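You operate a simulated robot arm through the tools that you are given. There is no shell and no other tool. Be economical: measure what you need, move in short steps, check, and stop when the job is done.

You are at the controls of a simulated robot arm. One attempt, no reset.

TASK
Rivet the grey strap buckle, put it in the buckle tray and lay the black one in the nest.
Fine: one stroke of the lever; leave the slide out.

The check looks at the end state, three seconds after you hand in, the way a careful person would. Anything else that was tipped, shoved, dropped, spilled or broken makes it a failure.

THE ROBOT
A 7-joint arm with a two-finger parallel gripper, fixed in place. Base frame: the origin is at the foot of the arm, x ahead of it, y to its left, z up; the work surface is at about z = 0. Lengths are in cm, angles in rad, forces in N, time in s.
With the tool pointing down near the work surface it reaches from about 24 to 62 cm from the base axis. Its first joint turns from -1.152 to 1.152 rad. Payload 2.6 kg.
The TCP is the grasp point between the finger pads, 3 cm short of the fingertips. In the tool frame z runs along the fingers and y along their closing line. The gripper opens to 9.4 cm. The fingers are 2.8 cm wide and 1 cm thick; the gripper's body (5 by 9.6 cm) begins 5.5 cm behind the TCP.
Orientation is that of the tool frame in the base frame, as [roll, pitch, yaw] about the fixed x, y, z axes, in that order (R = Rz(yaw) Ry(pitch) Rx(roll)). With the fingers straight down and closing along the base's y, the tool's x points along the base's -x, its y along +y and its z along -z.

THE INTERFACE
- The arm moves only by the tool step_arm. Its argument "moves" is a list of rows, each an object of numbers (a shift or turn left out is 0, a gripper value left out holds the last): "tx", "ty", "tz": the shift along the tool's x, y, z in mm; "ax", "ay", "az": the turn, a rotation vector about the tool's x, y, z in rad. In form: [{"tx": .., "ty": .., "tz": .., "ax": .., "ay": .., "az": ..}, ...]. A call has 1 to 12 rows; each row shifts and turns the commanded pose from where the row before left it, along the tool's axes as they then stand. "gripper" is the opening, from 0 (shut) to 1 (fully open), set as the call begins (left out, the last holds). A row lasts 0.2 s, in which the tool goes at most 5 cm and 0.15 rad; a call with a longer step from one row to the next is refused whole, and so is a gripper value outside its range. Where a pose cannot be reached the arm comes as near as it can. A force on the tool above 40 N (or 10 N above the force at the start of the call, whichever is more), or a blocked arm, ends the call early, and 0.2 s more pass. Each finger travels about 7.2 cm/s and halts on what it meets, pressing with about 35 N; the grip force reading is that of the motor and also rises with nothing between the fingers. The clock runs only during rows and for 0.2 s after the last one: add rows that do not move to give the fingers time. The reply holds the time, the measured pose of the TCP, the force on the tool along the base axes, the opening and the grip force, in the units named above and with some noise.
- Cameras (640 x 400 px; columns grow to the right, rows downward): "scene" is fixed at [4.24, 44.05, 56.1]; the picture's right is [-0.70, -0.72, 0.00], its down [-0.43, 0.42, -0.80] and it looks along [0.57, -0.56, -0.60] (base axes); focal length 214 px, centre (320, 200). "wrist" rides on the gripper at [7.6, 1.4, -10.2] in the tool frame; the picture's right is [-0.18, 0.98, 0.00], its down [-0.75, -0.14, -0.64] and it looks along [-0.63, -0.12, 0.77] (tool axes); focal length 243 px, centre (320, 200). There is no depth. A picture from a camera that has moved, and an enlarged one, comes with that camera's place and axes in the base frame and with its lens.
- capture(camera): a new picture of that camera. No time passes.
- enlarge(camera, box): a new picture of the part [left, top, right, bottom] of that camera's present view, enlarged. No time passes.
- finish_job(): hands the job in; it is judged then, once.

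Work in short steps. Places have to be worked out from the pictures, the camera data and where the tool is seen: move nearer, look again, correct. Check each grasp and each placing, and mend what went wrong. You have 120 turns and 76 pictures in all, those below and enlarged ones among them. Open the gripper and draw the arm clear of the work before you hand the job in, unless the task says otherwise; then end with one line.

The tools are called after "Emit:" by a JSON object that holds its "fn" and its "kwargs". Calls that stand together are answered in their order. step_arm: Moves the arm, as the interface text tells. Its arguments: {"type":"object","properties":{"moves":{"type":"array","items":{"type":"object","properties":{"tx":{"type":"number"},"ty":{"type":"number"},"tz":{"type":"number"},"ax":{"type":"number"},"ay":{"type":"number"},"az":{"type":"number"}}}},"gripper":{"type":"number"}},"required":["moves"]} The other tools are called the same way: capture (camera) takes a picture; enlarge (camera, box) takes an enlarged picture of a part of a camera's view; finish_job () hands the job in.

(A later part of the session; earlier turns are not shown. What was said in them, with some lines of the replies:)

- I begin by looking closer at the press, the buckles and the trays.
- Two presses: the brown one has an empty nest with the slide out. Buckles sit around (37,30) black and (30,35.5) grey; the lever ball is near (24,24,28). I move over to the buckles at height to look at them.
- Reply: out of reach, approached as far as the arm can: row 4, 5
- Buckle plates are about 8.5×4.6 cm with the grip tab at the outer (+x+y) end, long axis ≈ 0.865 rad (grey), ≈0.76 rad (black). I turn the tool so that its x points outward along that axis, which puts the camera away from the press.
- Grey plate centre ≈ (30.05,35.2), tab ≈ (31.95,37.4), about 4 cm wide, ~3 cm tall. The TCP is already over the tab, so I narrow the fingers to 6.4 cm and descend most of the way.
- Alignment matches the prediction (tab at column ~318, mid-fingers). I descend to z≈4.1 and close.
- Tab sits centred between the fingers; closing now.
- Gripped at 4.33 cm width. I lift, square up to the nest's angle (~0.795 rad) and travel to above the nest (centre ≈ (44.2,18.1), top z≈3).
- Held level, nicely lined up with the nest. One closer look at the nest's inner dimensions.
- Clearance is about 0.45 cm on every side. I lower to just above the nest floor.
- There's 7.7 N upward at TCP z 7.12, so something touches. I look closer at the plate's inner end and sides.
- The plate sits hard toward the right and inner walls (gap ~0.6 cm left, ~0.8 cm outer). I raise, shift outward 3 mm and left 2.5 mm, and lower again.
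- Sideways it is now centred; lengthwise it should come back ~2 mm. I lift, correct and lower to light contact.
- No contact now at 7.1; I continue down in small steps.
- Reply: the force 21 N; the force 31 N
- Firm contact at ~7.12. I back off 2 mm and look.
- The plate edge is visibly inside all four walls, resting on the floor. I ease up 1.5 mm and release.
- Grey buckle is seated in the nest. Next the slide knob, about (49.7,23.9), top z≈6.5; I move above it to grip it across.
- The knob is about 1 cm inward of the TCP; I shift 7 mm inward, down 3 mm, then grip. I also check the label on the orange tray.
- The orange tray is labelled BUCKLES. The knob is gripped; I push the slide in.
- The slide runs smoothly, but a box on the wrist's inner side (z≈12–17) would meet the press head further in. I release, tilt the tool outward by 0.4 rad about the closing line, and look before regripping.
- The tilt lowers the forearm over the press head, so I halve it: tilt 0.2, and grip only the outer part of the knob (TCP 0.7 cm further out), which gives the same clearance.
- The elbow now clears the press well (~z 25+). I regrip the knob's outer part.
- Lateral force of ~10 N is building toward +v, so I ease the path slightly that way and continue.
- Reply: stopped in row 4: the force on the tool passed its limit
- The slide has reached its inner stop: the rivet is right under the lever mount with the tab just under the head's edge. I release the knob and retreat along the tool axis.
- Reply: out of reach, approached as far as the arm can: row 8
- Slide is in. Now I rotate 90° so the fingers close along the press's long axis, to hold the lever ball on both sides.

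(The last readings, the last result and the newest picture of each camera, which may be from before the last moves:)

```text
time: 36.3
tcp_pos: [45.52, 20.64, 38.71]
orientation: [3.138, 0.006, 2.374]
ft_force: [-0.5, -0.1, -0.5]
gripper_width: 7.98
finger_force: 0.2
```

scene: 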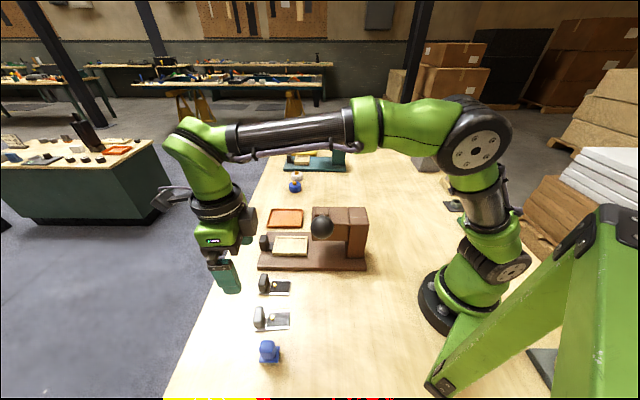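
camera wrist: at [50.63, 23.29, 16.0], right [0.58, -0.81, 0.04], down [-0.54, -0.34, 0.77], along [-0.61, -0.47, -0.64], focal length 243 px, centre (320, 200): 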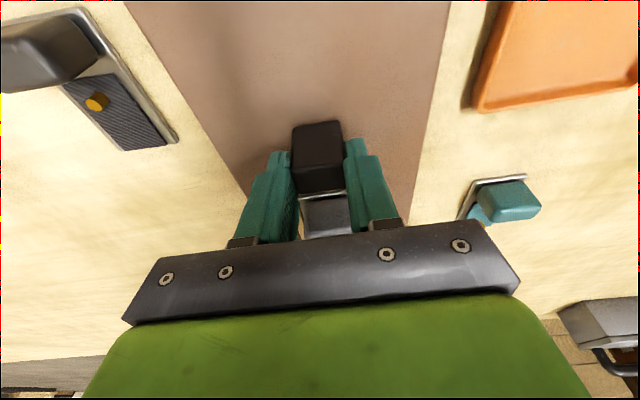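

Emit:
{"fn": "step_arm", "kwargs": {"moves": [{"tx": 35.2, "ty": -24.8}, {"tx": 35.2, "ty": -24.8}, {"tx": 35.2, "ty": -24.8}, {"tx": 35.2, "ty": -24.8}, {"tx": 35.2, "ty": -24.8}, {}]}}

Emit:
{"fn": "capture", "kwargs": {"camera": "wrist"}}

Emit:
{"fn": "capture", "kwargs": {"camera": "scene"}}

```text
time: 37.7
tcp_pos: [24.2, 23.98, 38.45]
orientation: [3.139, 0.007, 2.372]
ft_force: [1.0, -0.1, 0.3]
gripper_width: 8.0
finger_force: 0.1
```

```text
29 pictures are left
camera wrist: at [19.77, 30.31, 48.85], right [0.82, 0.58, 0.0], down [0.44, -0.62, 0.65], along [0.38, -0.53, -0.76], focal length 243 px, centre (320, 200)
```

wrist: 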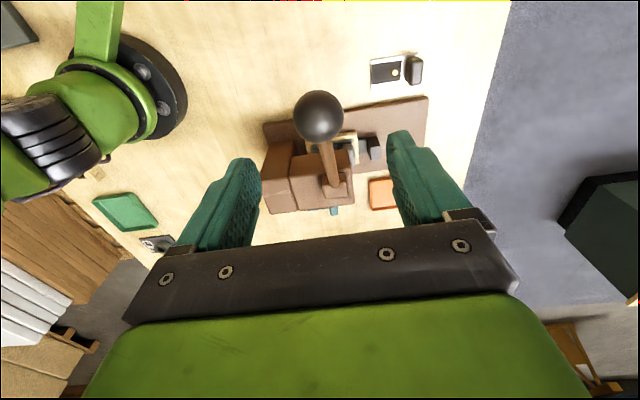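

```text
28 pictures are left
```

scene: 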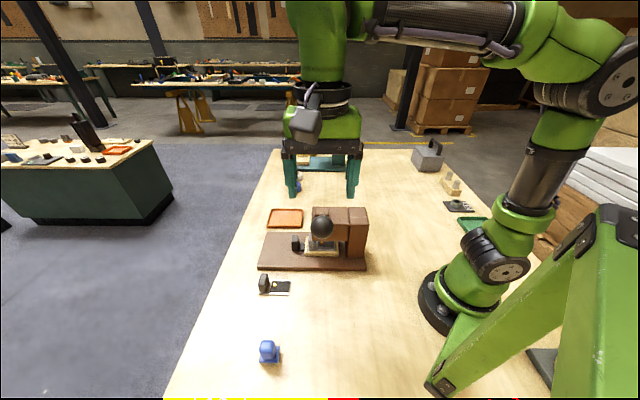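

Ball ≈ (24.3,23.7,28.3), directly under the tool. I descend to straddle it.

Emit:
{"fn": "step_arm", "kwargs": {"moves": [{"tz": 40}, {"tz": 35, "tx": -2}, {}]}}

Emit:
{"fn": "capture", "kwargs": {"camera": "wrist"}}

Emit:
{"fn": "enlarge", "kwargs": {"camera": "scene", "box": [240, 150, 400, 280]}}

```text
time: 38.5
tcp_pos: [24.39, 23.87, 31.03]
orientation: [3.138, 0.007, 2.371]
ft_force: [0.1, 0.4, 0.7]
gripper_width: 7.99
finger_force: 0.0
```

```text
27 pictures are left
camera wrist: at [19.95, 30.07, 41.42], right [0.82, 0.58, 0.0], down [0.44, -0.62, 0.65], along [0.38, -0.53, -0.76], focal length 243 px, centre (320, 200)
```

wrist: 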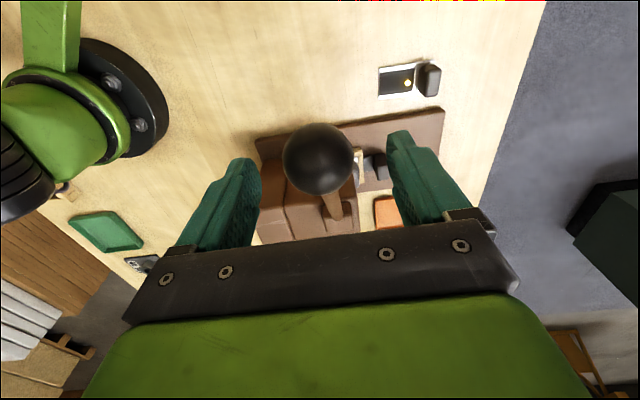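

```text
3.08 times, centred on (320, 215) of scene
camera zoom: at [4.24, 44.05, 56.1], right [-0.7, -0.72, 0.0], down [-0.43, 0.42, -0.8], along [0.57, -0.56, -0.6], focal length 660 px, centre (320, 154)
```

zoom: 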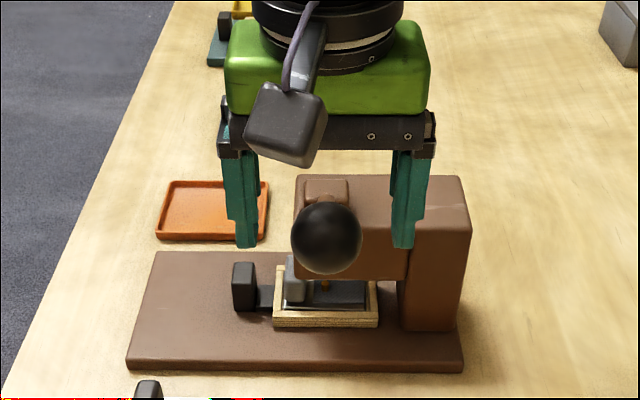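

Ball confirmed at (24.4,23.7,28.4). Descend and close on it.

Emit:
{"fn": "step_arm", "kwargs": {"moves": [{"tz": 20}, {"tz": 8, "tx": -1}, {}]}}

Emit:
{"fn": "step_arm", "kwargs": {"moves": [{}, {}, {}, {}], "gripper": 0.35}}

Emit:
{"fn": "capture", "kwargs": {"camera": "wrist"}}

```text
time: 39.3
tcp_pos: [24.57, 23.72, 28.18]
orientation: [3.138, 0.007, 2.372]
ft_force: [0.8, -0.4, 0.8]
gripper_width: 7.99
finger_force: 0.0
```

```text
time: 40.3
tcp_pos: [24.41, 23.68, 28.15]
orientation: [-3.142, 0.006, 2.37]
ft_force: [-17.0, -19.5, -0.7]
gripper_width: 4.5
finger_force: 45.3
```

```text
25 pictures are left
camera wrist: at [20.05, 29.95, 38.55], right [0.82, 0.58, 0.0], down [0.44, -0.62, 0.65], along [0.37, -0.53, -0.76], focal length 243 px, centre (320, 200)
```

wrist: 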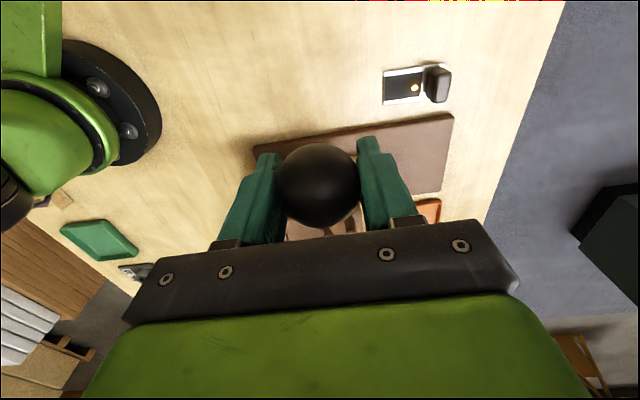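

Gripped, with ~26 N sideways; I relax that by shifting 3 mm toward -u.

Emit:
{"fn": "step_arm", "kwargs": {"moves": [{"ty": -2}, {}]}}

```text
time: 40.9
tcp_pos: [24.48, 23.61, 28.21]
orientation: [3.136, 0.006, 2.374]
ft_force: [-5.2, 2.3, -8.0]
gripper_width: 4.46
finger_force: 44.7
```

Relaxed. I now pull the lever down along its arc (pivot near (34.5,13.4,18), radius ≈18), a few degrees at a time.

Emit:
{"fn": "step_arm", "kwargs": {"moves": [{"tx": 4.7, "tz": 7.3}, {"tx": 4.7, "tz": 7.4}, {"tx": 3.8, "tz": 7.1}, {"tx": 3.7, "tz": 7.2}, {}]}}

```text
time: 42.1
tcp_pos: [23.38, 24.89, 25.38]
orientation: [3.135, 0.005, 2.373]
ft_force: [-6.1, 15.3, 14.1]
gripper_width: 4.34
finger_force: 44.7
```

Emit:
{"fn": "step_arm", "kwargs": {"moves": [{"tx": 4.5, "tz": 7.0}, {"tx": 3.5, "tz": 7.5}, {"tx": 2.9, "tz": 7.6}, {"tx": 2.6, "tz": 7.8}, {}]}}

```text
time: 43.3
tcp_pos: [22.49, 25.66, 22.28]
orientation: [3.135, 0.009, 2.371]
ft_force: [16.6, 12.0, 5.5]
gripper_width: 4.35
finger_force: 44.9
```

Emit:
{"fn": "step_arm", "kwargs": {"moves": [{"ty": 2, "tx": 2.3, "tz": 7.8}, {"tx": 2.0, "tz": 7.9}, {"tx": 1.6, "tz": 8.0}, {"tx": 1.3, "tz": 8.0}, {}]}}

Emit:
{"fn": "enlarge", "kwargs": {"camera": "scene", "box": [240, 150, 400, 280]}}

```text
time: 44.5
tcp_pos: [21.99, 26.08, 19.04]
orientation: [-3.139, 0.009, 2.37]
ft_force: [1.3, -22.6, 4.1]
gripper_width: 4.34
finger_force: 45.2
```

```text
3.08 times, centred on (320, 215) of scene
camera zoom: at [4.23, 44.04, 56.11], right [-0.7, -0.72, 0.0], down [-0.43, 0.42, -0.8], along [0.57, -0.56, -0.6], focal length 660 px, centre (320, 154)
```

zoom: 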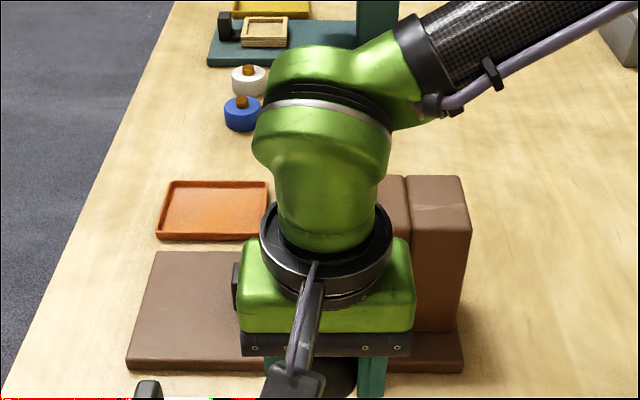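

Emit:
{"fn": "step_arm", "kwargs": {"moves": [{"ty": -1.2, "tx": -1.0, "tz": 8}, {"tx": 0.6, "tz": 8}, {"tx": 0.3, "tz": 8}, {"tx": 0, "tz": 8}, {}]}}

```text
time: 45.7
tcp_pos: [21.92, 26.17, 15.96]
orientation: [3.137, 0.008, 2.373]
ft_force: [-2.2, -12.8, 7.0]
gripper_width: 4.34
finger_force: 45.0
```

Emit:
{"fn": "step_arm", "kwargs": {"moves": [{"ty": -0.8, "tx": -1.0, "tz": 8}, {"tx": -0.7, "tz": 8}, {"tx": -1.1, "tz": 8}, {"tx": -1.4, "tz": 8}, {}]}}

```text
time: 46.9
tcp_pos: [22.25, 25.83, 12.68]
orientation: [3.137, 0.005, 2.373]
ft_force: [-1.8, 4.4, 6.5]
gripper_width: 4.33
finger_force: 45.5
```

Emit:
{"fn": "step_arm", "kwargs": {"moves": [{"tx": -1.9, "tz": 8}, {"tx": -2.3, "tz": 7.8}, {"tx": -2.6, "tz": 7.7}, {}]}}

```text
time: 47.9
tcp_pos: [22.61, 25.46, 10.47]
orientation: [3.138, 0.004, 2.372]
ft_force: [-6.8, 13.6, 3.1]
gripper_width: 4.33
finger_force: 45.4
```

Emit:
{"fn": "step_arm", "kwargs": {"moves": [{"tx": -1.5, "tz": 7.5}, {"tx": -3.0, "tz": 7.3}, {}]}}

Emit:
{"fn": "capture", "kwargs": {"camera": "wrist"}}

Emit:
{"fn": "enlarge", "kwargs": {"camera": "scene", "box": [220, 150, 420, 310]}}

```text
time: 48.7
tcp_pos: [23.0, 25.07, 9.01]
orientation: [3.136, 0.004, 2.372]
ft_force: [-3.2, 19.1, 0.7]
gripper_width: 4.34
finger_force: 45.0
```

```text
23 pictures are left
camera wrist: at [18.56, 31.33, 19.34], right [0.82, 0.58, 0.01], down [0.44, -0.63, 0.65], along [0.38, -0.52, -0.76], focal length 243 px, centre (320, 200)
```

wrist: 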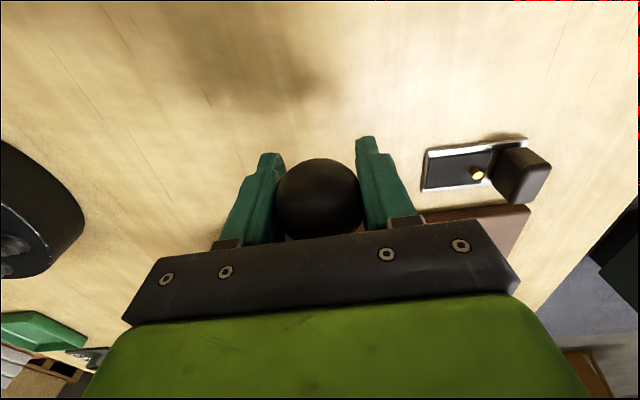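

```text
2.50 times, centred on (320, 230) of scene
camera zoom: at [4.24, 44.05, 56.1], right [-0.7, -0.72, 0.0], down [-0.43, 0.42, -0.8], along [0.57, -0.56, -0.6], focal length 536 px, centre (320, 125)
```

zoom: 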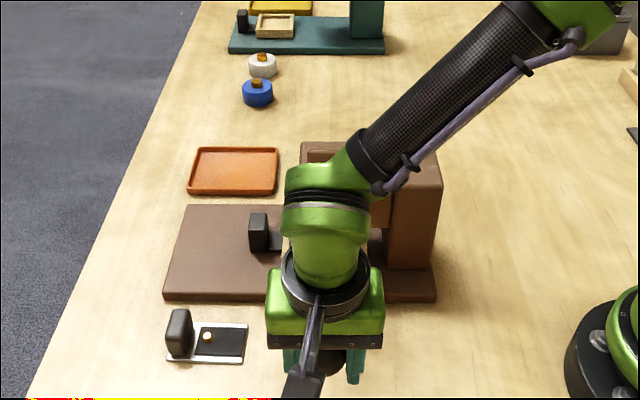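

Still no end stop (tangential load only ~8 N); continuing along the arc.

Emit:
{"fn": "step_arm", "kwargs": {"moves": [{"tx": -2.5, "tz": 7.0}, {"tx": -3.9, "tz": 6.8}, {}]}}

```text
time: 49.3
tcp_pos: [23.35, 24.74, 8.06]
orientation: [3.137, 0.003, 2.369]
ft_force: [-3.7, -2.6, 10.5]
gripper_width: 4.35
finger_force: 45.0
stopped in row 2: the force on the tool passed its limit (the readings are from after the stop); the commanded pose is now the measured one
```

Force limit reached at z≈8.1. I press once more gently to tell whether this is the hard end of the stroke.

Emit:
{"fn": "step_arm", "kwargs": {"moves": [{"tx": -1.2, "tz": 2.5}, {"tx": -1.0, "tz": 1.5}, {}]}}

```text
time: 49.8
tcp_pos: [23.29, 24.79, 7.94]
orientation: [3.136, 0.003, 2.37]
ft_force: [-4.3, -3.9, 12.8]
gripper_width: 4.33
finger_force: 44.9
stopped in row 2: the force on the tool passed its limit (the readings are from after the stop); the commanded pose is now the measured one
```

Hard stop – a full stroke. I bring the lever back up along the same arc.

Emit:
{"fn": "step_arm", "kwargs": {"moves": [{"tx": 4.0, "tz": -10.7}, {"tx": 5.5, "tz": -14.6}, {"tx": 2.7, "tz": -11}, {"tx": 2.5, "tz": -11.1}, {"tx": 2.4, "tz": -16.4}, {}]}}

```text
time: 51.2
tcp_pos: [22.11, 26.11, 14.31]
orientation: [3.132, 0.002, 2.372]
ft_force: [2.0, 20.9, -2.5]
gripper_width: 4.37
finger_force: 45.0
```

Emit:
{"fn": "step_arm", "kwargs": {"moves": [{"tx": 2.5, "ty": 1.5, "tz": -8.2}, {"tx": 0.8, "tz": -8.2}, {"tx": 0, "tz": -10}, {"tx": -0.6, "tz": -10.4}, {"tx": -1.0, "tz": -10}, {}]}}

```text
time: 52.6
tcp_pos: [22.0, 26.0, 18.77]
orientation: [3.137, 0.003, 2.369]
ft_force: [0.9, -10.6, -4.1]
gripper_width: 4.34
finger_force: 45.4
```

Emit:
{"fn": "step_arm", "kwargs": {"moves": [{"tx": -2.0, "ty": -0.6, "tz": -11}, {"tx": -2.2, "tz": -11}, {"tx": -2.5, "tz": -11}, {"tx": -3.0, "tz": -9}, {"tx": -3.6, "tz": -9}, {}]}}

Emit:
{"fn": "step_arm", "kwargs": {"moves": [{"tx": -4.2, "tz": -9}, {"tx": -4.8, "tz": -9}, {"tx": -5.3, "tz": -9}, {}]}}

```text
time: 54.0
tcp_pos: [22.93, 25.2, 23.96]
orientation: [3.133, 0.004, 2.371]
ft_force: [9.6, -12.1, -10.5]
gripper_width: 4.34
finger_force: 45.1
```

```text
time: 55.0
tcp_pos: [24.02, 24.27, 26.57]
orientation: [3.136, 0.003, 2.373]
ft_force: [-2.4, -8.6, -8.8]
gripper_width: 4.34
finger_force: 44.9
```

Emit:
{"fn": "step_arm", "kwargs": {"moves": [{"tx": -5.0, "tz": -8}, {"tx": -5.2, "tz": -8}, {}]}}

```text
time: 55.7
tcp_pos: [24.19, 23.75, 27.91]
orientation: [-3.139, -0.002, 2.379]
ft_force: [1.9, 6.2, -8.7]
gripper_width: 4.33
finger_force: 45.5
stopped in row 3: the force on the tool passed its limit (the readings are from after the stop); the commanded pose is now the measured one
```

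The upper stop is reached; lever is back at its start. I release and rise.

Emit:
{"fn": "step_arm", "kwargs": {"moves": [{}, {}, {}], "gripper": 0.85}}

Emit:
{"fn": "step_arm", "kwargs": {"moves": [{"tz": -25}, {"tz": -40}, {"tz": -40}, {}]}}

Emit:
{"fn": "enlarge", "kwargs": {"camera": "scene", "box": [260, 180, 380, 280]}}

```text
time: 56.5
tcp_pos: [24.28, 23.78, 27.98]
orientation: [3.142, -0.002, 2.379]
ft_force: [0.5, 0.2, -0.3]
gripper_width: 7.96
finger_force: 0.1
```

```text
time: 57.5
tcp_pos: [24.45, 23.72, 38.48]
orientation: [-3.14, -0.001, 2.379]
ft_force: [-0.2, 0.4, -0.4]
gripper_width: 7.99
finger_force: 0.0
```

```text
4.00 times, centred on (320, 230) of scene
camera zoom: at [4.24, 44.05, 56.1], right [-0.7, -0.72, 0.0], down [-0.43, 0.42, -0.8], along [0.57, -0.56, -0.6], focal length 858 px, centre (320, 80)
```

zoom: 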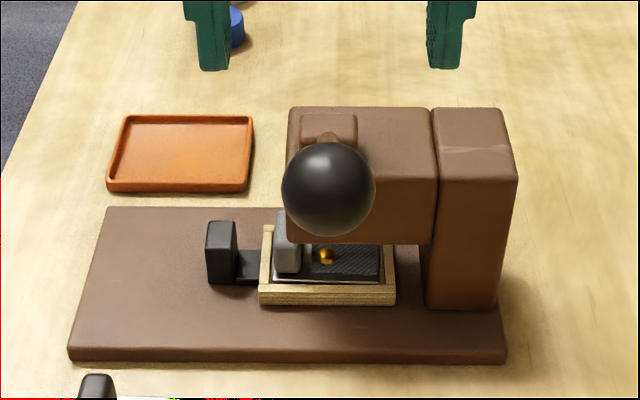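

The rivet head is now formed and the lever stays up. I go back over to the slide knob: travel first, then turn back.

Emit:
{"fn": "step_arm", "kwargs": {"moves": [{"tx": -35, "ty": 24.7}, {"tx": -35, "ty": 24.7}, {"tx": -35, "ty": 24.7}, {"tx": -35, "ty": 24.7}, {"tx": -35, "ty": 24.7}, {}], "gripper": 0.6}}

Emit:
{"fn": "step_arm", "kwargs": {"moves": [{"az": 0.145}, {"az": 0.145}, {"az": 0.145}, {"az": 0.145}, {"az": 0.145}, {"az": 0.145}, {"az": 0.145}, {"az": 0.145}, {"az": 0.145}, {"az": 0.145}, {"az": 0.138}, {}]}}

```text
time: 58.9
tcp_pos: [45.62, 20.57, 38.43]
orientation: [-3.14, -0.002, 2.379]
ft_force: [-0.3, 0.4, -0.9]
gripper_width: 5.64
finger_force: 0.1
```

```text
time: 61.5
tcp_pos: [45.54, 20.55, 38.31]
orientation: [-3.14, -0.001, 0.79]
ft_force: [0.0, 0.0, -0.5]
gripper_width: 5.65
finger_force: 0.1
```

Emit:
{"fn": "step_arm", "kwargs": {"moves": [{"tz": 35}, {"tz": 34}, {"tz": 34}, {"ay": -0.1}, {"ay": -0.09}, {"tx": 1.5, "ty": 3}, {"tz": 45}, {"tz": 45}, {"tz": 40}, {}]}}

Emit:
{"fn": "enlarge", "kwargs": {"camera": "scene", "box": [240, 170, 380, 285]}}

Emit:
{"fn": "capture", "kwargs": {"camera": "wrist"}}

```text
time: 63.7
tcp_pos: [43.88, 18.72, 15.18]
orientation: [-3.14, 0.189, 0.79]
ft_force: [-0.2, -0.7, -0.7]
gripper_width: 5.67
finger_force: 0.0
```

```text
3.48 times, centred on (310, 228) of scene
camera zoom: at [4.24, 44.05, 56.1], right [-0.7, -0.72, 0.0], down [-0.43, 0.42, -0.8], along [0.57, -0.56, -0.6], focal length 746 px, centre (355, 104)
```

zoom: 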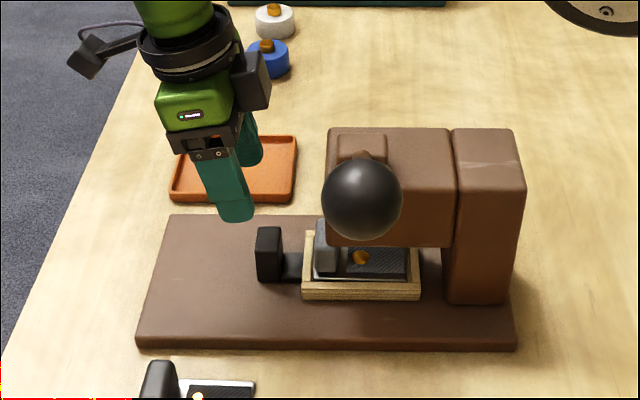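

```text
19 pictures are left
camera wrist: at [51.71, 24.4, 24.01], right [0.57, -0.82, 0.03], down [-0.53, -0.34, 0.77], along [-0.62, -0.46, -0.63], focal length 243 px, centre (320, 200)
```

wrist: 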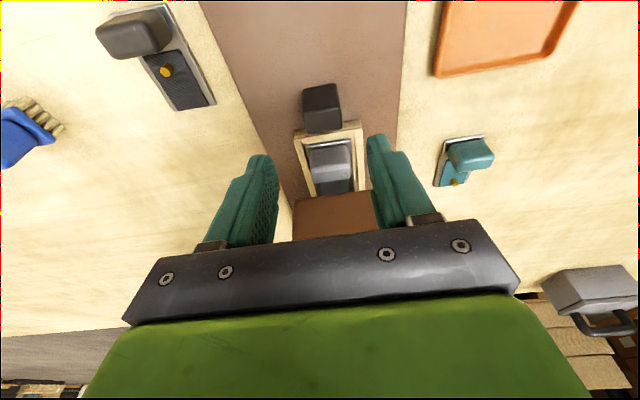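

Emit:
{"fn": "step_arm", "kwargs": {"moves": [{"tx": 1.5, "ty": 2}, {"tz": 40}, {"tz": 30}, {"tz": 12}, {}]}}

Emit:
{"fn": "step_arm", "kwargs": {"moves": [{}, {}, {}, {}], "gripper": 0.2}}

```text
time: 64.9
tcp_pos: [43.2, 17.65, 7.15]
orientation: [-3.139, 0.192, 0.79]
ft_force: [-0.1, 0.1, 0.7]
gripper_width: 5.63
finger_force: 0.0
```

```text
time: 65.9
tcp_pos: [43.17, 17.77, 7.31]
orientation: [-3.138, 0.192, 0.791]
ft_force: [-2.4, 3.1, -3.1]
gripper_width: 3.15
finger_force: 45.1
```

Knob gripped. I pull the slide out.

Emit:
{"fn": "step_arm", "kwargs": {"moves": [{"tx": 9.8, "tz": -1.9, "ty": 0.15}, {"tx": 9.8, "tz": -1.9, "ty": 0.15}, {"tx": 9.8, "tz": -1.9, "ty": 0.15}, {"tx": 9.8, "tz": -1.9, "ty": 0.15}, {"tx": 9.8, "tz": -1.9, "ty": 0.15}, {}]}}

Emit:
{"fn": "step_arm", "kwargs": {"moves": [{"tx": 9.8, "tz": -1.9, "ty": 0.15}, {"tx": 9.8, "tz": -1.9, "ty": 0.15}, {"tx": 9.8, "tz": -1.9, "ty": 0.15}, {"tx": 9.8, "tz": -1.9, "ty": 0.15}, {"tx": 6, "tz": -1.2, "ty": 0.1}, {}]}}

```text
time: 67.3
tcp_pos: [46.57, 21.29, 7.13]
orientation: [-3.134, 0.19, 0.794]
ft_force: [-11.0, 10.9, -3.0]
gripper_width: 3.16
finger_force: 45.0
```

```text
time: 68.7
tcp_pos: [49.84, 24.62, 7.11]
orientation: [-3.136, 0.191, 0.792]
ft_force: [-12.6, 14.4, -4.3]
gripper_width: 3.17
finger_force: 45.3
```

Roughly 4 mm remains to the outer end; relax sideways and finish the pull.

Emit:
{"fn": "step_arm", "kwargs": {"moves": [{"ty": -2}, {"tx": 3, "tz": -0.6}, {"tx": 3, "tz": -0.6}, {}]}}

Emit:
{"fn": "enlarge", "kwargs": {"camera": "scene", "box": [220, 190, 380, 290]}}

```text
time: 69.7
tcp_pos: [50.16, 24.87, 7.14]
orientation: [-3.137, 0.196, 0.787]
ft_force: [-26.4, -5.8, 0.3]
gripper_width: 3.18
finger_force: 45.4
```

```text
4.00 times, centred on (300, 240) of scene
camera zoom: at [4.24, 44.05, 56.1], right [-0.7, -0.72, 0.0], down [-0.43, 0.42, -0.8], along [0.57, -0.56, -0.6], focal length 858 px, centre (400, 40)
```

zoom: 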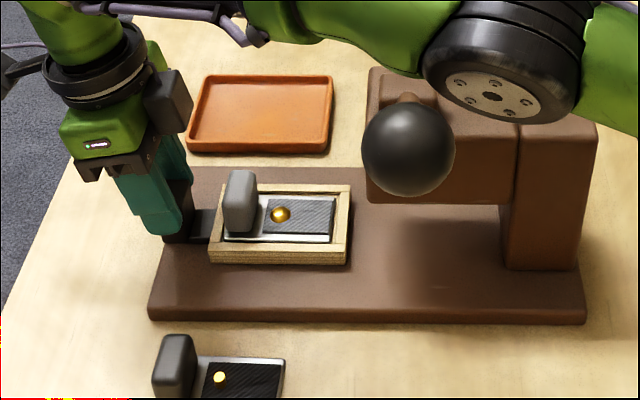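

Slide is fully out and the rivet head is formed. I release the knob, straighten the tool and rise.

Emit:
{"fn": "step_arm", "kwargs": {"moves": [{"tx": -2}, {}, {}], "gripper": 0.62}}

Emit:
{"fn": "step_arm", "kwargs": {"moves": [{"ay": 0.1}, {"ay": 0.095}, {"tz": -30}, {"tz": -40}, {"tz": -30}, {"tx": -28}, {"tx": -28}, {}]}}

Emit:
{"fn": "capture", "kwargs": {"camera": "wrist"}}

```text
time: 70.5
tcp_pos: [50.23, 24.84, 7.26]
orientation: [-3.14, 0.189, 0.791]
ft_force: [0.1, 0.5, -0.5]
gripper_width: 5.81
finger_force: 0.0
```

```text
time: 72.3
tcp_pos: [46.2, 20.72, 17.23]
orientation: [-3.139, -0.004, 0.79]
ft_force: [-0.9, -0.3, -0.2]
gripper_width: 5.8
finger_force: 0.0
```

```text
17 pictures are left
camera wrist: at [52.69, 25.08, 27.7], right [0.57, -0.82, 0.0], down [-0.63, -0.44, 0.64], along [-0.53, -0.36, -0.77], focal length 243 px, centre (320, 200)
```

wrist: 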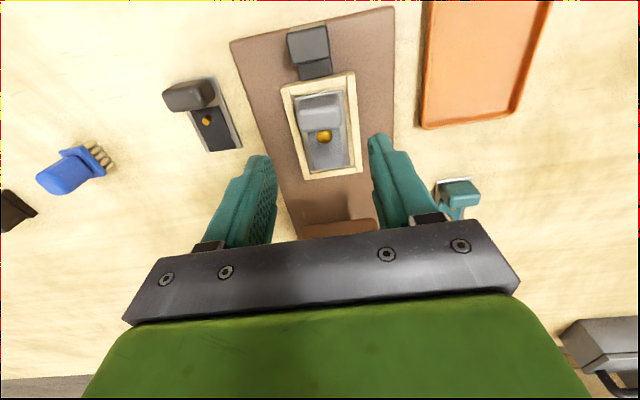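

Slide out, lever up, grey riveted. I descend onto the grey tab again.

Emit:
{"fn": "step_arm", "kwargs": {"moves": [{"tx": -3}, {"tz": 40}, {"tz": 40}, {"tz": 20}, {}]}}

Emit:
{"fn": "step_arm", "kwargs": {"moves": [{}, {}, {}, {}], "gripper": 0.3}}

Emit:
{"fn": "step_arm", "kwargs": {"moves": [{"tz": -10}, {"tz": -30}, {"tz": -40}, {"tz": -20}, {}]}}

Emit:
{"fn": "capture", "kwargs": {"camera": "wrist"}}

```text
time: 73.5
tcp_pos: [46.07, 20.65, 7.25]
orientation: [-3.14, -0.002, 0.79]
ft_force: [0.4, 0.0, -0.3]
gripper_width: 5.84
finger_force: 0.0
```

```text
time: 74.5
tcp_pos: [46.09, 20.64, 7.31]
orientation: [3.142, -0.003, 0.791]
ft_force: [-0.3, 0.1, -0.7]
gripper_width: 4.34
finger_force: 35.2
```

```text
time: 75.7
tcp_pos: [46.09, 20.53, 17.4]
orientation: [-3.14, -0.002, 0.79]
ft_force: [-0.9, 0.3, -0.6]
gripper_width: 4.35
finger_force: 35.1
```

```text
16 pictures are left
camera wrist: at [52.46, 24.92, 27.77], right [0.57, -0.82, 0.0], down [-0.63, -0.44, 0.64], along [-0.53, -0.36, -0.77], focal length 243 px, centre (320, 200)
```

wrist: 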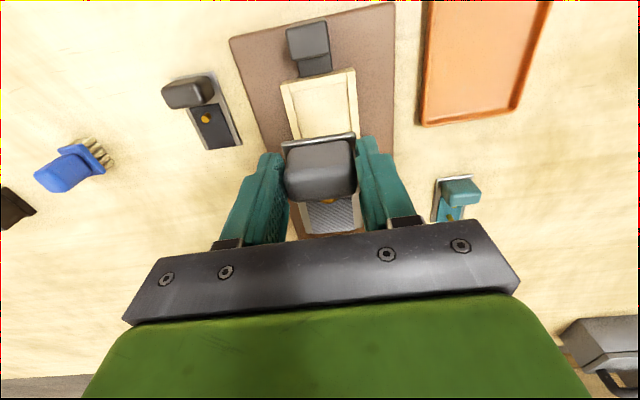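

Grey is held. Tray centre ≈ (57.4,10.1), long axis parallel to the press; I carry the buckle over it.

Emit:
{"fn": "step_arm", "kwargs": {"moves": [{"ty": 40, "tx": 6}, {"ty": 40, "tx": 6, "tz": 20}, {"ty": 40, "tx": 6, "tz": 20}, {"ty": 28.6, "tx": 6.8, "tz": 15}, {}]}}

Emit:
{"fn": "capture", "kwargs": {"camera": "wrist"}}

Emit:
{"fn": "enlarge", "kwargs": {"camera": "scene", "box": [240, 170, 340, 245]}}

```text
time: 76.9
tcp_pos: [58.52, 11.86, 11.68]
orientation: [-3.138, -0.003, 0.789]
ft_force: [0.2, -0.1, 0.1]
gripper_width: 4.38
finger_force: 35.2
```

```text
15 pictures are left
camera wrist: at [64.87, 16.2, 22.19], right [0.57, -0.82, 0.0], down [-0.63, -0.44, 0.64], along [-0.53, -0.36, -0.77], focal length 243 px, centre (320, 200)
```

wrist: 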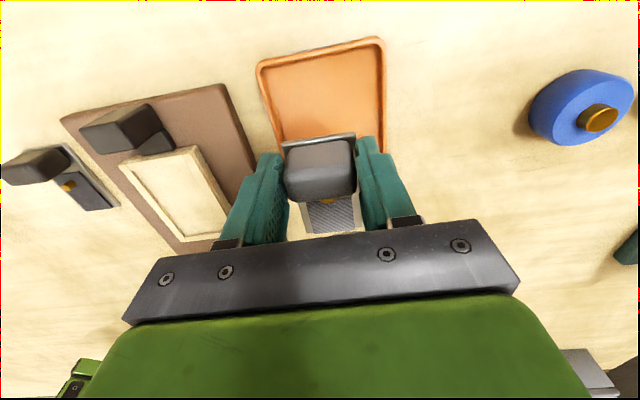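

```text
5.33 times, centred on (290, 208) of scene
camera zoom: at [4.24, 44.05, 56.1], right [-0.7, -0.72, 0.0], down [-0.43, 0.42, -0.8], along [0.57, -0.56, -0.6], focal length 1144 px, centre (480, 160)
```

zoom: 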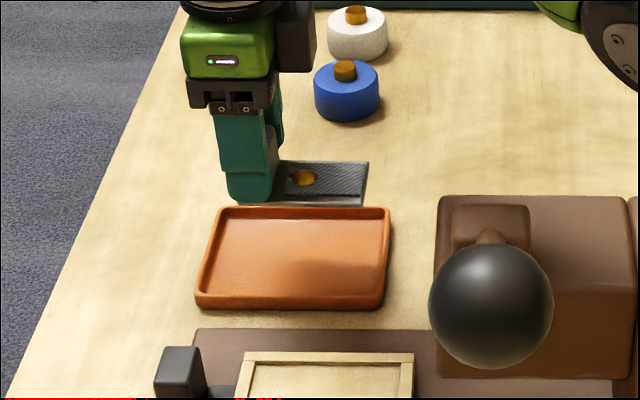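

Well inside the tray with margin. I lower to just above the tray floor.

Emit:
{"fn": "step_arm", "kwargs": {"moves": [{"tx": 5}, {"tz": 35}, {"tz": 25}, {"tz": 9}, {}]}}

Emit:
{"fn": "step_arm", "kwargs": {"moves": [{"tz": 2}, {}]}}

```text
time: 78.1
tcp_pos: [58.76, 12.37, 4.61]
orientation: [-3.139, -0.004, 0.79]
ft_force: [0.4, 0.4, -0.5]
gripper_width: 4.34
finger_force: 35.1
```

```text
time: 78.7
tcp_pos: [58.68, 12.35, 4.46]
orientation: [-3.139, -0.005, 0.791]
ft_force: [0.0, 0.2, -0.8]
gripper_width: 4.34
finger_force: 35.0
```

Emit:
{"fn": "step_arm", "kwargs": {"moves": [{"tz": 1.5}, {}]}}

Emit:
{"fn": "step_arm", "kwargs": {"moves": [{"tz": 1.5}, {}]}}

```text
time: 79.3
tcp_pos: [58.86, 12.35, 4.57]
orientation: [-3.139, -0.006, 0.792]
ft_force: [-0.3, -0.6, 4.4]
gripper_width: 4.35
finger_force: 34.9
```

```text
time: 79.9
tcp_pos: [58.84, 12.35, 4.52]
orientation: [3.14, -0.007, 0.789]
ft_force: [-6.3, -3.0, 19.5]
gripper_width: 4.36
finger_force: 35.0
```

Floor contact. I ease back slightly, open a little and rise.

Emit:
{"fn": "step_arm", "kwargs": {"moves": [{"tz": -2}, {}]}}

Emit:
{"fn": "step_arm", "kwargs": {"moves": [{}, {}], "gripper": 0.55}}

Emit:
{"fn": "step_arm", "kwargs": {"moves": [{"tz": -20}, {"tz": -40}, {"tz": -40}, {"tz": -20, "tx": -10, "ty": -20}, {}]}}

Emit:
{"fn": "enlarge", "kwargs": {"camera": "scene", "box": [220, 170, 380, 310]}}

```text
time: 80.5
tcp_pos: [58.7, 12.37, 4.51]
orientation: [-3.139, -0.003, 0.792]
ft_force: [3.7, 0.1, 7.5]
gripper_width: 4.34
finger_force: 34.9
```

```text
time: 81.1
tcp_pos: [58.67, 12.21, 4.42]
orientation: [-3.138, -0.004, 0.79]
ft_force: [0.0, -0.9, 0.2]
gripper_width: 5.17
finger_force: 0.1
```

```text
time: 82.3
tcp_pos: [56.41, 13.04, 16.57]
orientation: [-3.139, -0.003, 0.791]
ft_force: [-0.5, 0.5, 0.5]
gripper_width: 5.17
finger_force: 0.1
```

```text
2.86 times, centred on (300, 240) of scene
camera zoom: at [4.24, 44.05, 56.1], right [-0.7, -0.72, 0.0], down [-0.43, 0.42, -0.8], along [0.57, -0.56, -0.6], focal length 613 px, centre (377, 86)
```

zoom: 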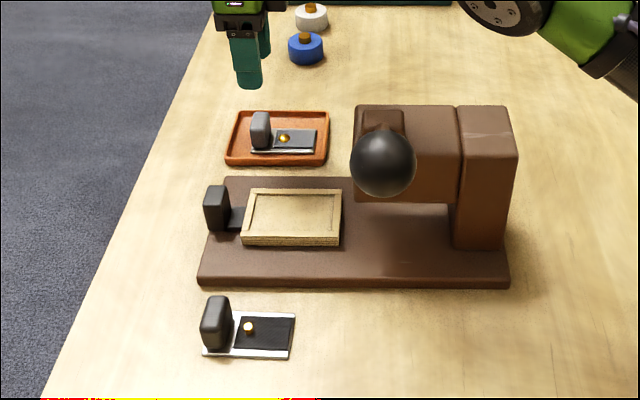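

Grey rests flat in the buckle tray. Now the black one: tab ≈ (39.0,31.45), yaw ≈0.747. I move above it.

Emit:
{"fn": "step_arm", "kwargs": {"moves": [{"az": 0.043}, {"ty": -43}, {"ty": -43}, {"ty": -42}, {"ty": -42}, {"ty": -42}, {"ty": -42, "tx": -3}, {"tz": 40}, {"tz": 20}, {}], "gripper": 0.68}}

Emit:
{"fn": "capture", "kwargs": {"camera": "wrist"}}

```text
time: 84.5
tcp_pos: [39.12, 31.26, 10.53]
orientation: [-3.138, -0.002, 0.748]
ft_force: [0.4, 0.3, -0.4]
gripper_width: 6.39
finger_force: 0.0
```

```text
12 pictures are left
camera wrist: at [45.7, 35.29, 21.02], right [0.53, -0.85, 0.0], down [-0.65, -0.41, 0.64], along [-0.54, -0.34, -0.77], focal length 243 px, centre (320, 200)
```

wrist: 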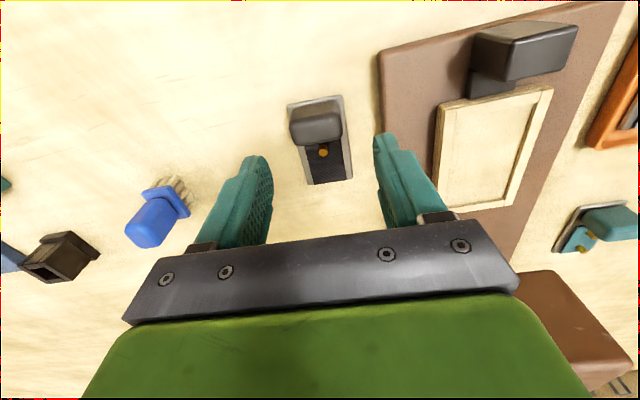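

Same picture as for the grey approach; right finger clears the press base by over 1 cm. Narrow to 5.8 cm, descend and grip.

Emit:
{"fn": "step_arm", "kwargs": {"moves": [{"tz": 30}, {"tz": 20}, {"tz": 14}, {}], "gripper": 0.62}}

Emit:
{"fn": "step_arm", "kwargs": {"moves": [{}, {}, {}, {}], "gripper": 0.3}}

```text
time: 85.5
tcp_pos: [39.16, 31.38, 4.11]
orientation: [-3.14, -0.001, 0.746]
ft_force: [0.7, -0.2, -0.5]
gripper_width: 5.86
finger_force: 0.0
```

```text
time: 86.5
tcp_pos: [39.12, 31.42, 4.2]
orientation: [-3.14, -0.005, 0.75]
ft_force: [-0.6, 0.4, -0.3]
gripper_width: 4.33
finger_force: 35.2
```

Black gripped. Lift, square to the nest and carry over.

Emit:
{"fn": "step_arm", "kwargs": {"moves": [{"tz": -20}, {"tz": -40}, {"tz": -40}, {"az": -0.042}, {"ty": 42, "tx": -10}, {"ty": 42, "tx": -10}, {"ty": 42.4, "tx": -9}, {}]}}

Emit:
{"fn": "enlarge", "kwargs": {"camera": "wrist", "box": [230, 60, 410, 240]}}

```text
time: 88.3
tcp_pos: [46.14, 20.31, 14.06]
orientation: [-3.14, -0.004, 0.789]
ft_force: [-0.8, -0.2, -1.1]
gripper_width: 4.36
finger_force: 34.9
```

```text
2.22 times, centred on (320, 150) of wrist
camera zoom: at [52.54, 24.66, 24.49], right [0.57, -0.82, 0.0], down [-0.63, -0.44, 0.64], along [-0.53, -0.36, -0.77], focal length 539 px, centre (320, 311)
```

zoom: 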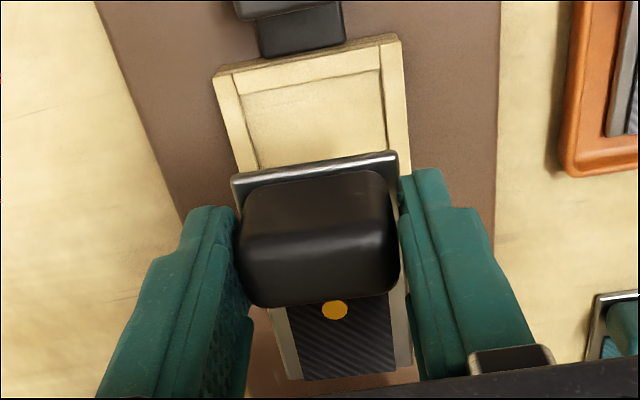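

Emit:
{"fn": "step_arm", "kwargs": {"moves": [{"ty": -1.8}, {"tz": 40}, {"tz": 20}, {"tz": 4}, {}]}}

Emit:
{"fn": "enlarge", "kwargs": {"camera": "wrist", "box": [250, 80, 390, 240]}}

Emit:
{"fn": "enlarge", "kwargs": {"camera": "scene", "box": [270, 220, 318, 256]}}

```text
time: 89.5
tcp_pos: [45.93, 20.56, 7.59]
orientation: [-3.141, -0.004, 0.79]
ft_force: [-0.2, -0.3, -1.5]
gripper_width: 4.36
finger_force: 35.2
```

```text
2.50 times, centred on (320, 160) of wrist
camera zoom: at [52.34, 24.91, 18.14], right [0.57, -0.82, 0.0], down [-0.63, -0.44, 0.64], along [-0.53, -0.36, -0.77], focal length 606 px, centre (320, 300)
```

zoom: 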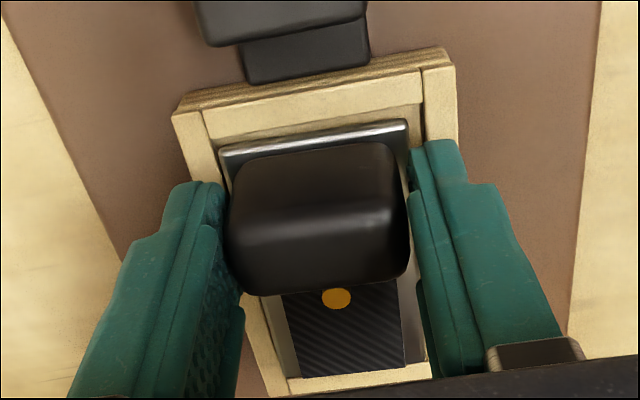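

```text
11.11 times, centred on (294, 238) of scene
camera zoom: at [4.24, 44.05, 56.1], right [-0.7, -0.72, 0.0], down [-0.43, 0.42, -0.8], along [0.57, -0.56, -0.6], focal length 2383 px, centre (609, -222)
```

zoom: 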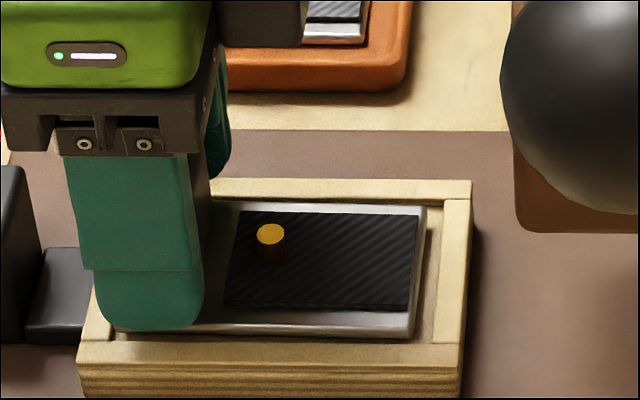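

Aligned inside the frame. I nudge 1 mm inward and lower in small steps to contact.

Emit:
{"fn": "step_arm", "kwargs": {"moves": [{"tx": -1, "tz": 1.5}, {}]}}

Emit:
{"fn": "step_arm", "kwargs": {"moves": [{"tz": 1.5}, {}]}}

Emit:
{"fn": "step_arm", "kwargs": {"moves": [{"tz": 1}, {}]}}

```text
time: 90.1
tcp_pos: [45.75, 20.49, 7.49]
orientation: [-3.14, -0.003, 0.79]
ft_force: [-0.1, 0.4, -0.8]
gripper_width: 4.4
finger_force: 34.6
```

```text
time: 90.7
tcp_pos: [45.84, 20.46, 7.54]
orientation: [-3.139, -0.004, 0.791]
ft_force: [-0.2, -1.2, -0.4]
gripper_width: 4.32
finger_force: 35.1
```

```text
time: 91.3
tcp_pos: [45.75, 20.44, 7.38]
orientation: [-3.14, -0.004, 0.791]
ft_force: [0.5, -0.4, 3.2]
gripper_width: 4.35
finger_force: 34.8
```

Light contact at about 7.35, where the floor was expected. Release and rise, then check.

Emit:
{"fn": "step_arm", "kwargs": {"moves": [{}, {}], "gripper": 0.6}}

Emit:
{"fn": "step_arm", "kwargs": {"moves": [{"tz": -20}, {"tz": -40}, {"tz": -45}, {"tz": -45}, {"tz": -45}, {}]}}

Emit:
{"fn": "enlarge", "kwargs": {"camera": "scene", "box": [250, 195, 340, 265]}}

Emit:
{"fn": "enlarge", "kwargs": {"camera": "wrist", "box": [230, 0, 470, 180]}}

```text
time: 91.9
tcp_pos: [45.62, 20.5, 7.35]
orientation: [-3.14, -0.006, 0.79]
ft_force: [-0.4, -0.1, -0.3]
gripper_width: 5.63
finger_force: 0.1
```

```text
time: 93.3
tcp_pos: [45.75, 20.45, 27.11]
orientation: [-3.14, -0.004, 0.791]
ft_force: [0.1, -0.4, -0.7]
gripper_width: 5.63
finger_force: 0.0
```

```text
5.71 times, centred on (295, 230) of scene
camera zoom: at [4.24, 44.05, 56.1], right [-0.7, -0.72, 0.0], down [-0.43, 0.42, -0.8], along [0.57, -0.56, -0.6], focal length 1226 px, centre (463, 29)
```

zoom: 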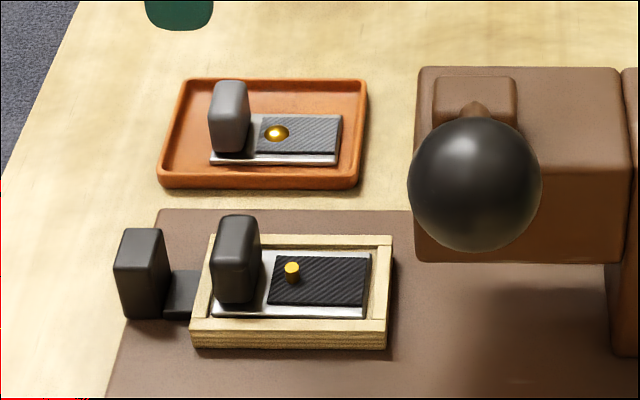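

```text
2.22 times, centred on (350, 90) of wrist
camera zoom: at [52.18, 24.69, 37.4], right [0.57, -0.82, 0.0], down [-0.63, -0.44, 0.64], along [-0.53, -0.36, -0.77], focal length 539 px, centre (253, 444)
```

zoom: 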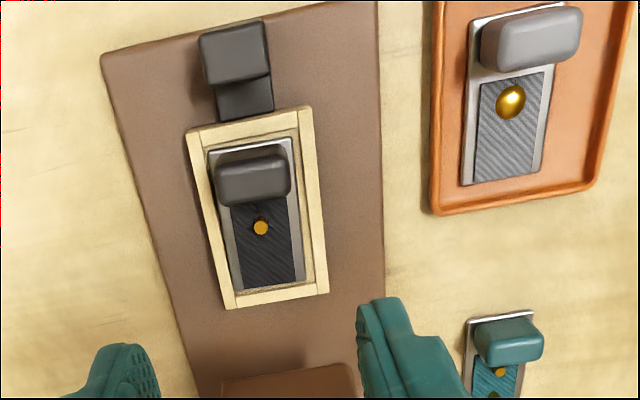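

Black lies flat in the nest with its rivet unpressed. Grey is riveted and flat in the BUCKLES tray. The slide is out and the lever up. I draw the arm clear with the gripper open and take one last look at the whole scene.

Emit:
{"fn": "step_arm", "kwargs": {"moves": [{"tz": -40}, {"tz": -40}, {"tz": -20}, {}, {}], "gripper": 1}}

Emit:
{"fn": "capture", "kwargs": {"camera": "scene"}}

```text
time: 94.5
tcp_pos: [45.7, 20.3, 36.83]
orientation: [-3.14, -0.002, 0.79]
ft_force: [-0.1, -0.4, 0.5]
gripper_width: 9.42
finger_force: 0.1
```

```text
6 pictures are left
```

scene: 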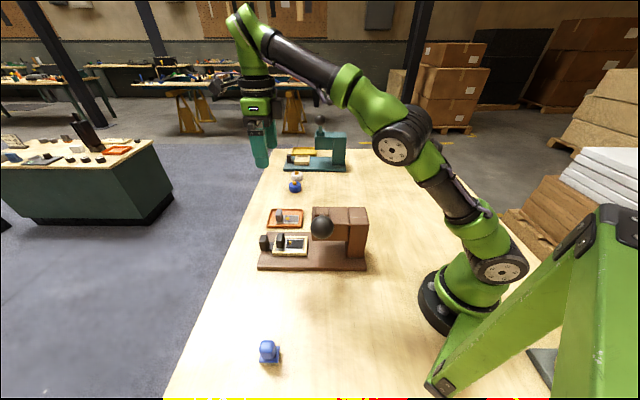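

Everything is in place, nothing else has been disturbed, and the arm is clear, so I hand the job in.

Emit:
{"fn": "finish_job", "kwargs": {}}

```text
The job is handed in.
```

I riveted the grey buckle with one lever stroke and put it in the BUCKLES tray; the black buckle lies unriveted in the nest, with the slide left out and the lever up.
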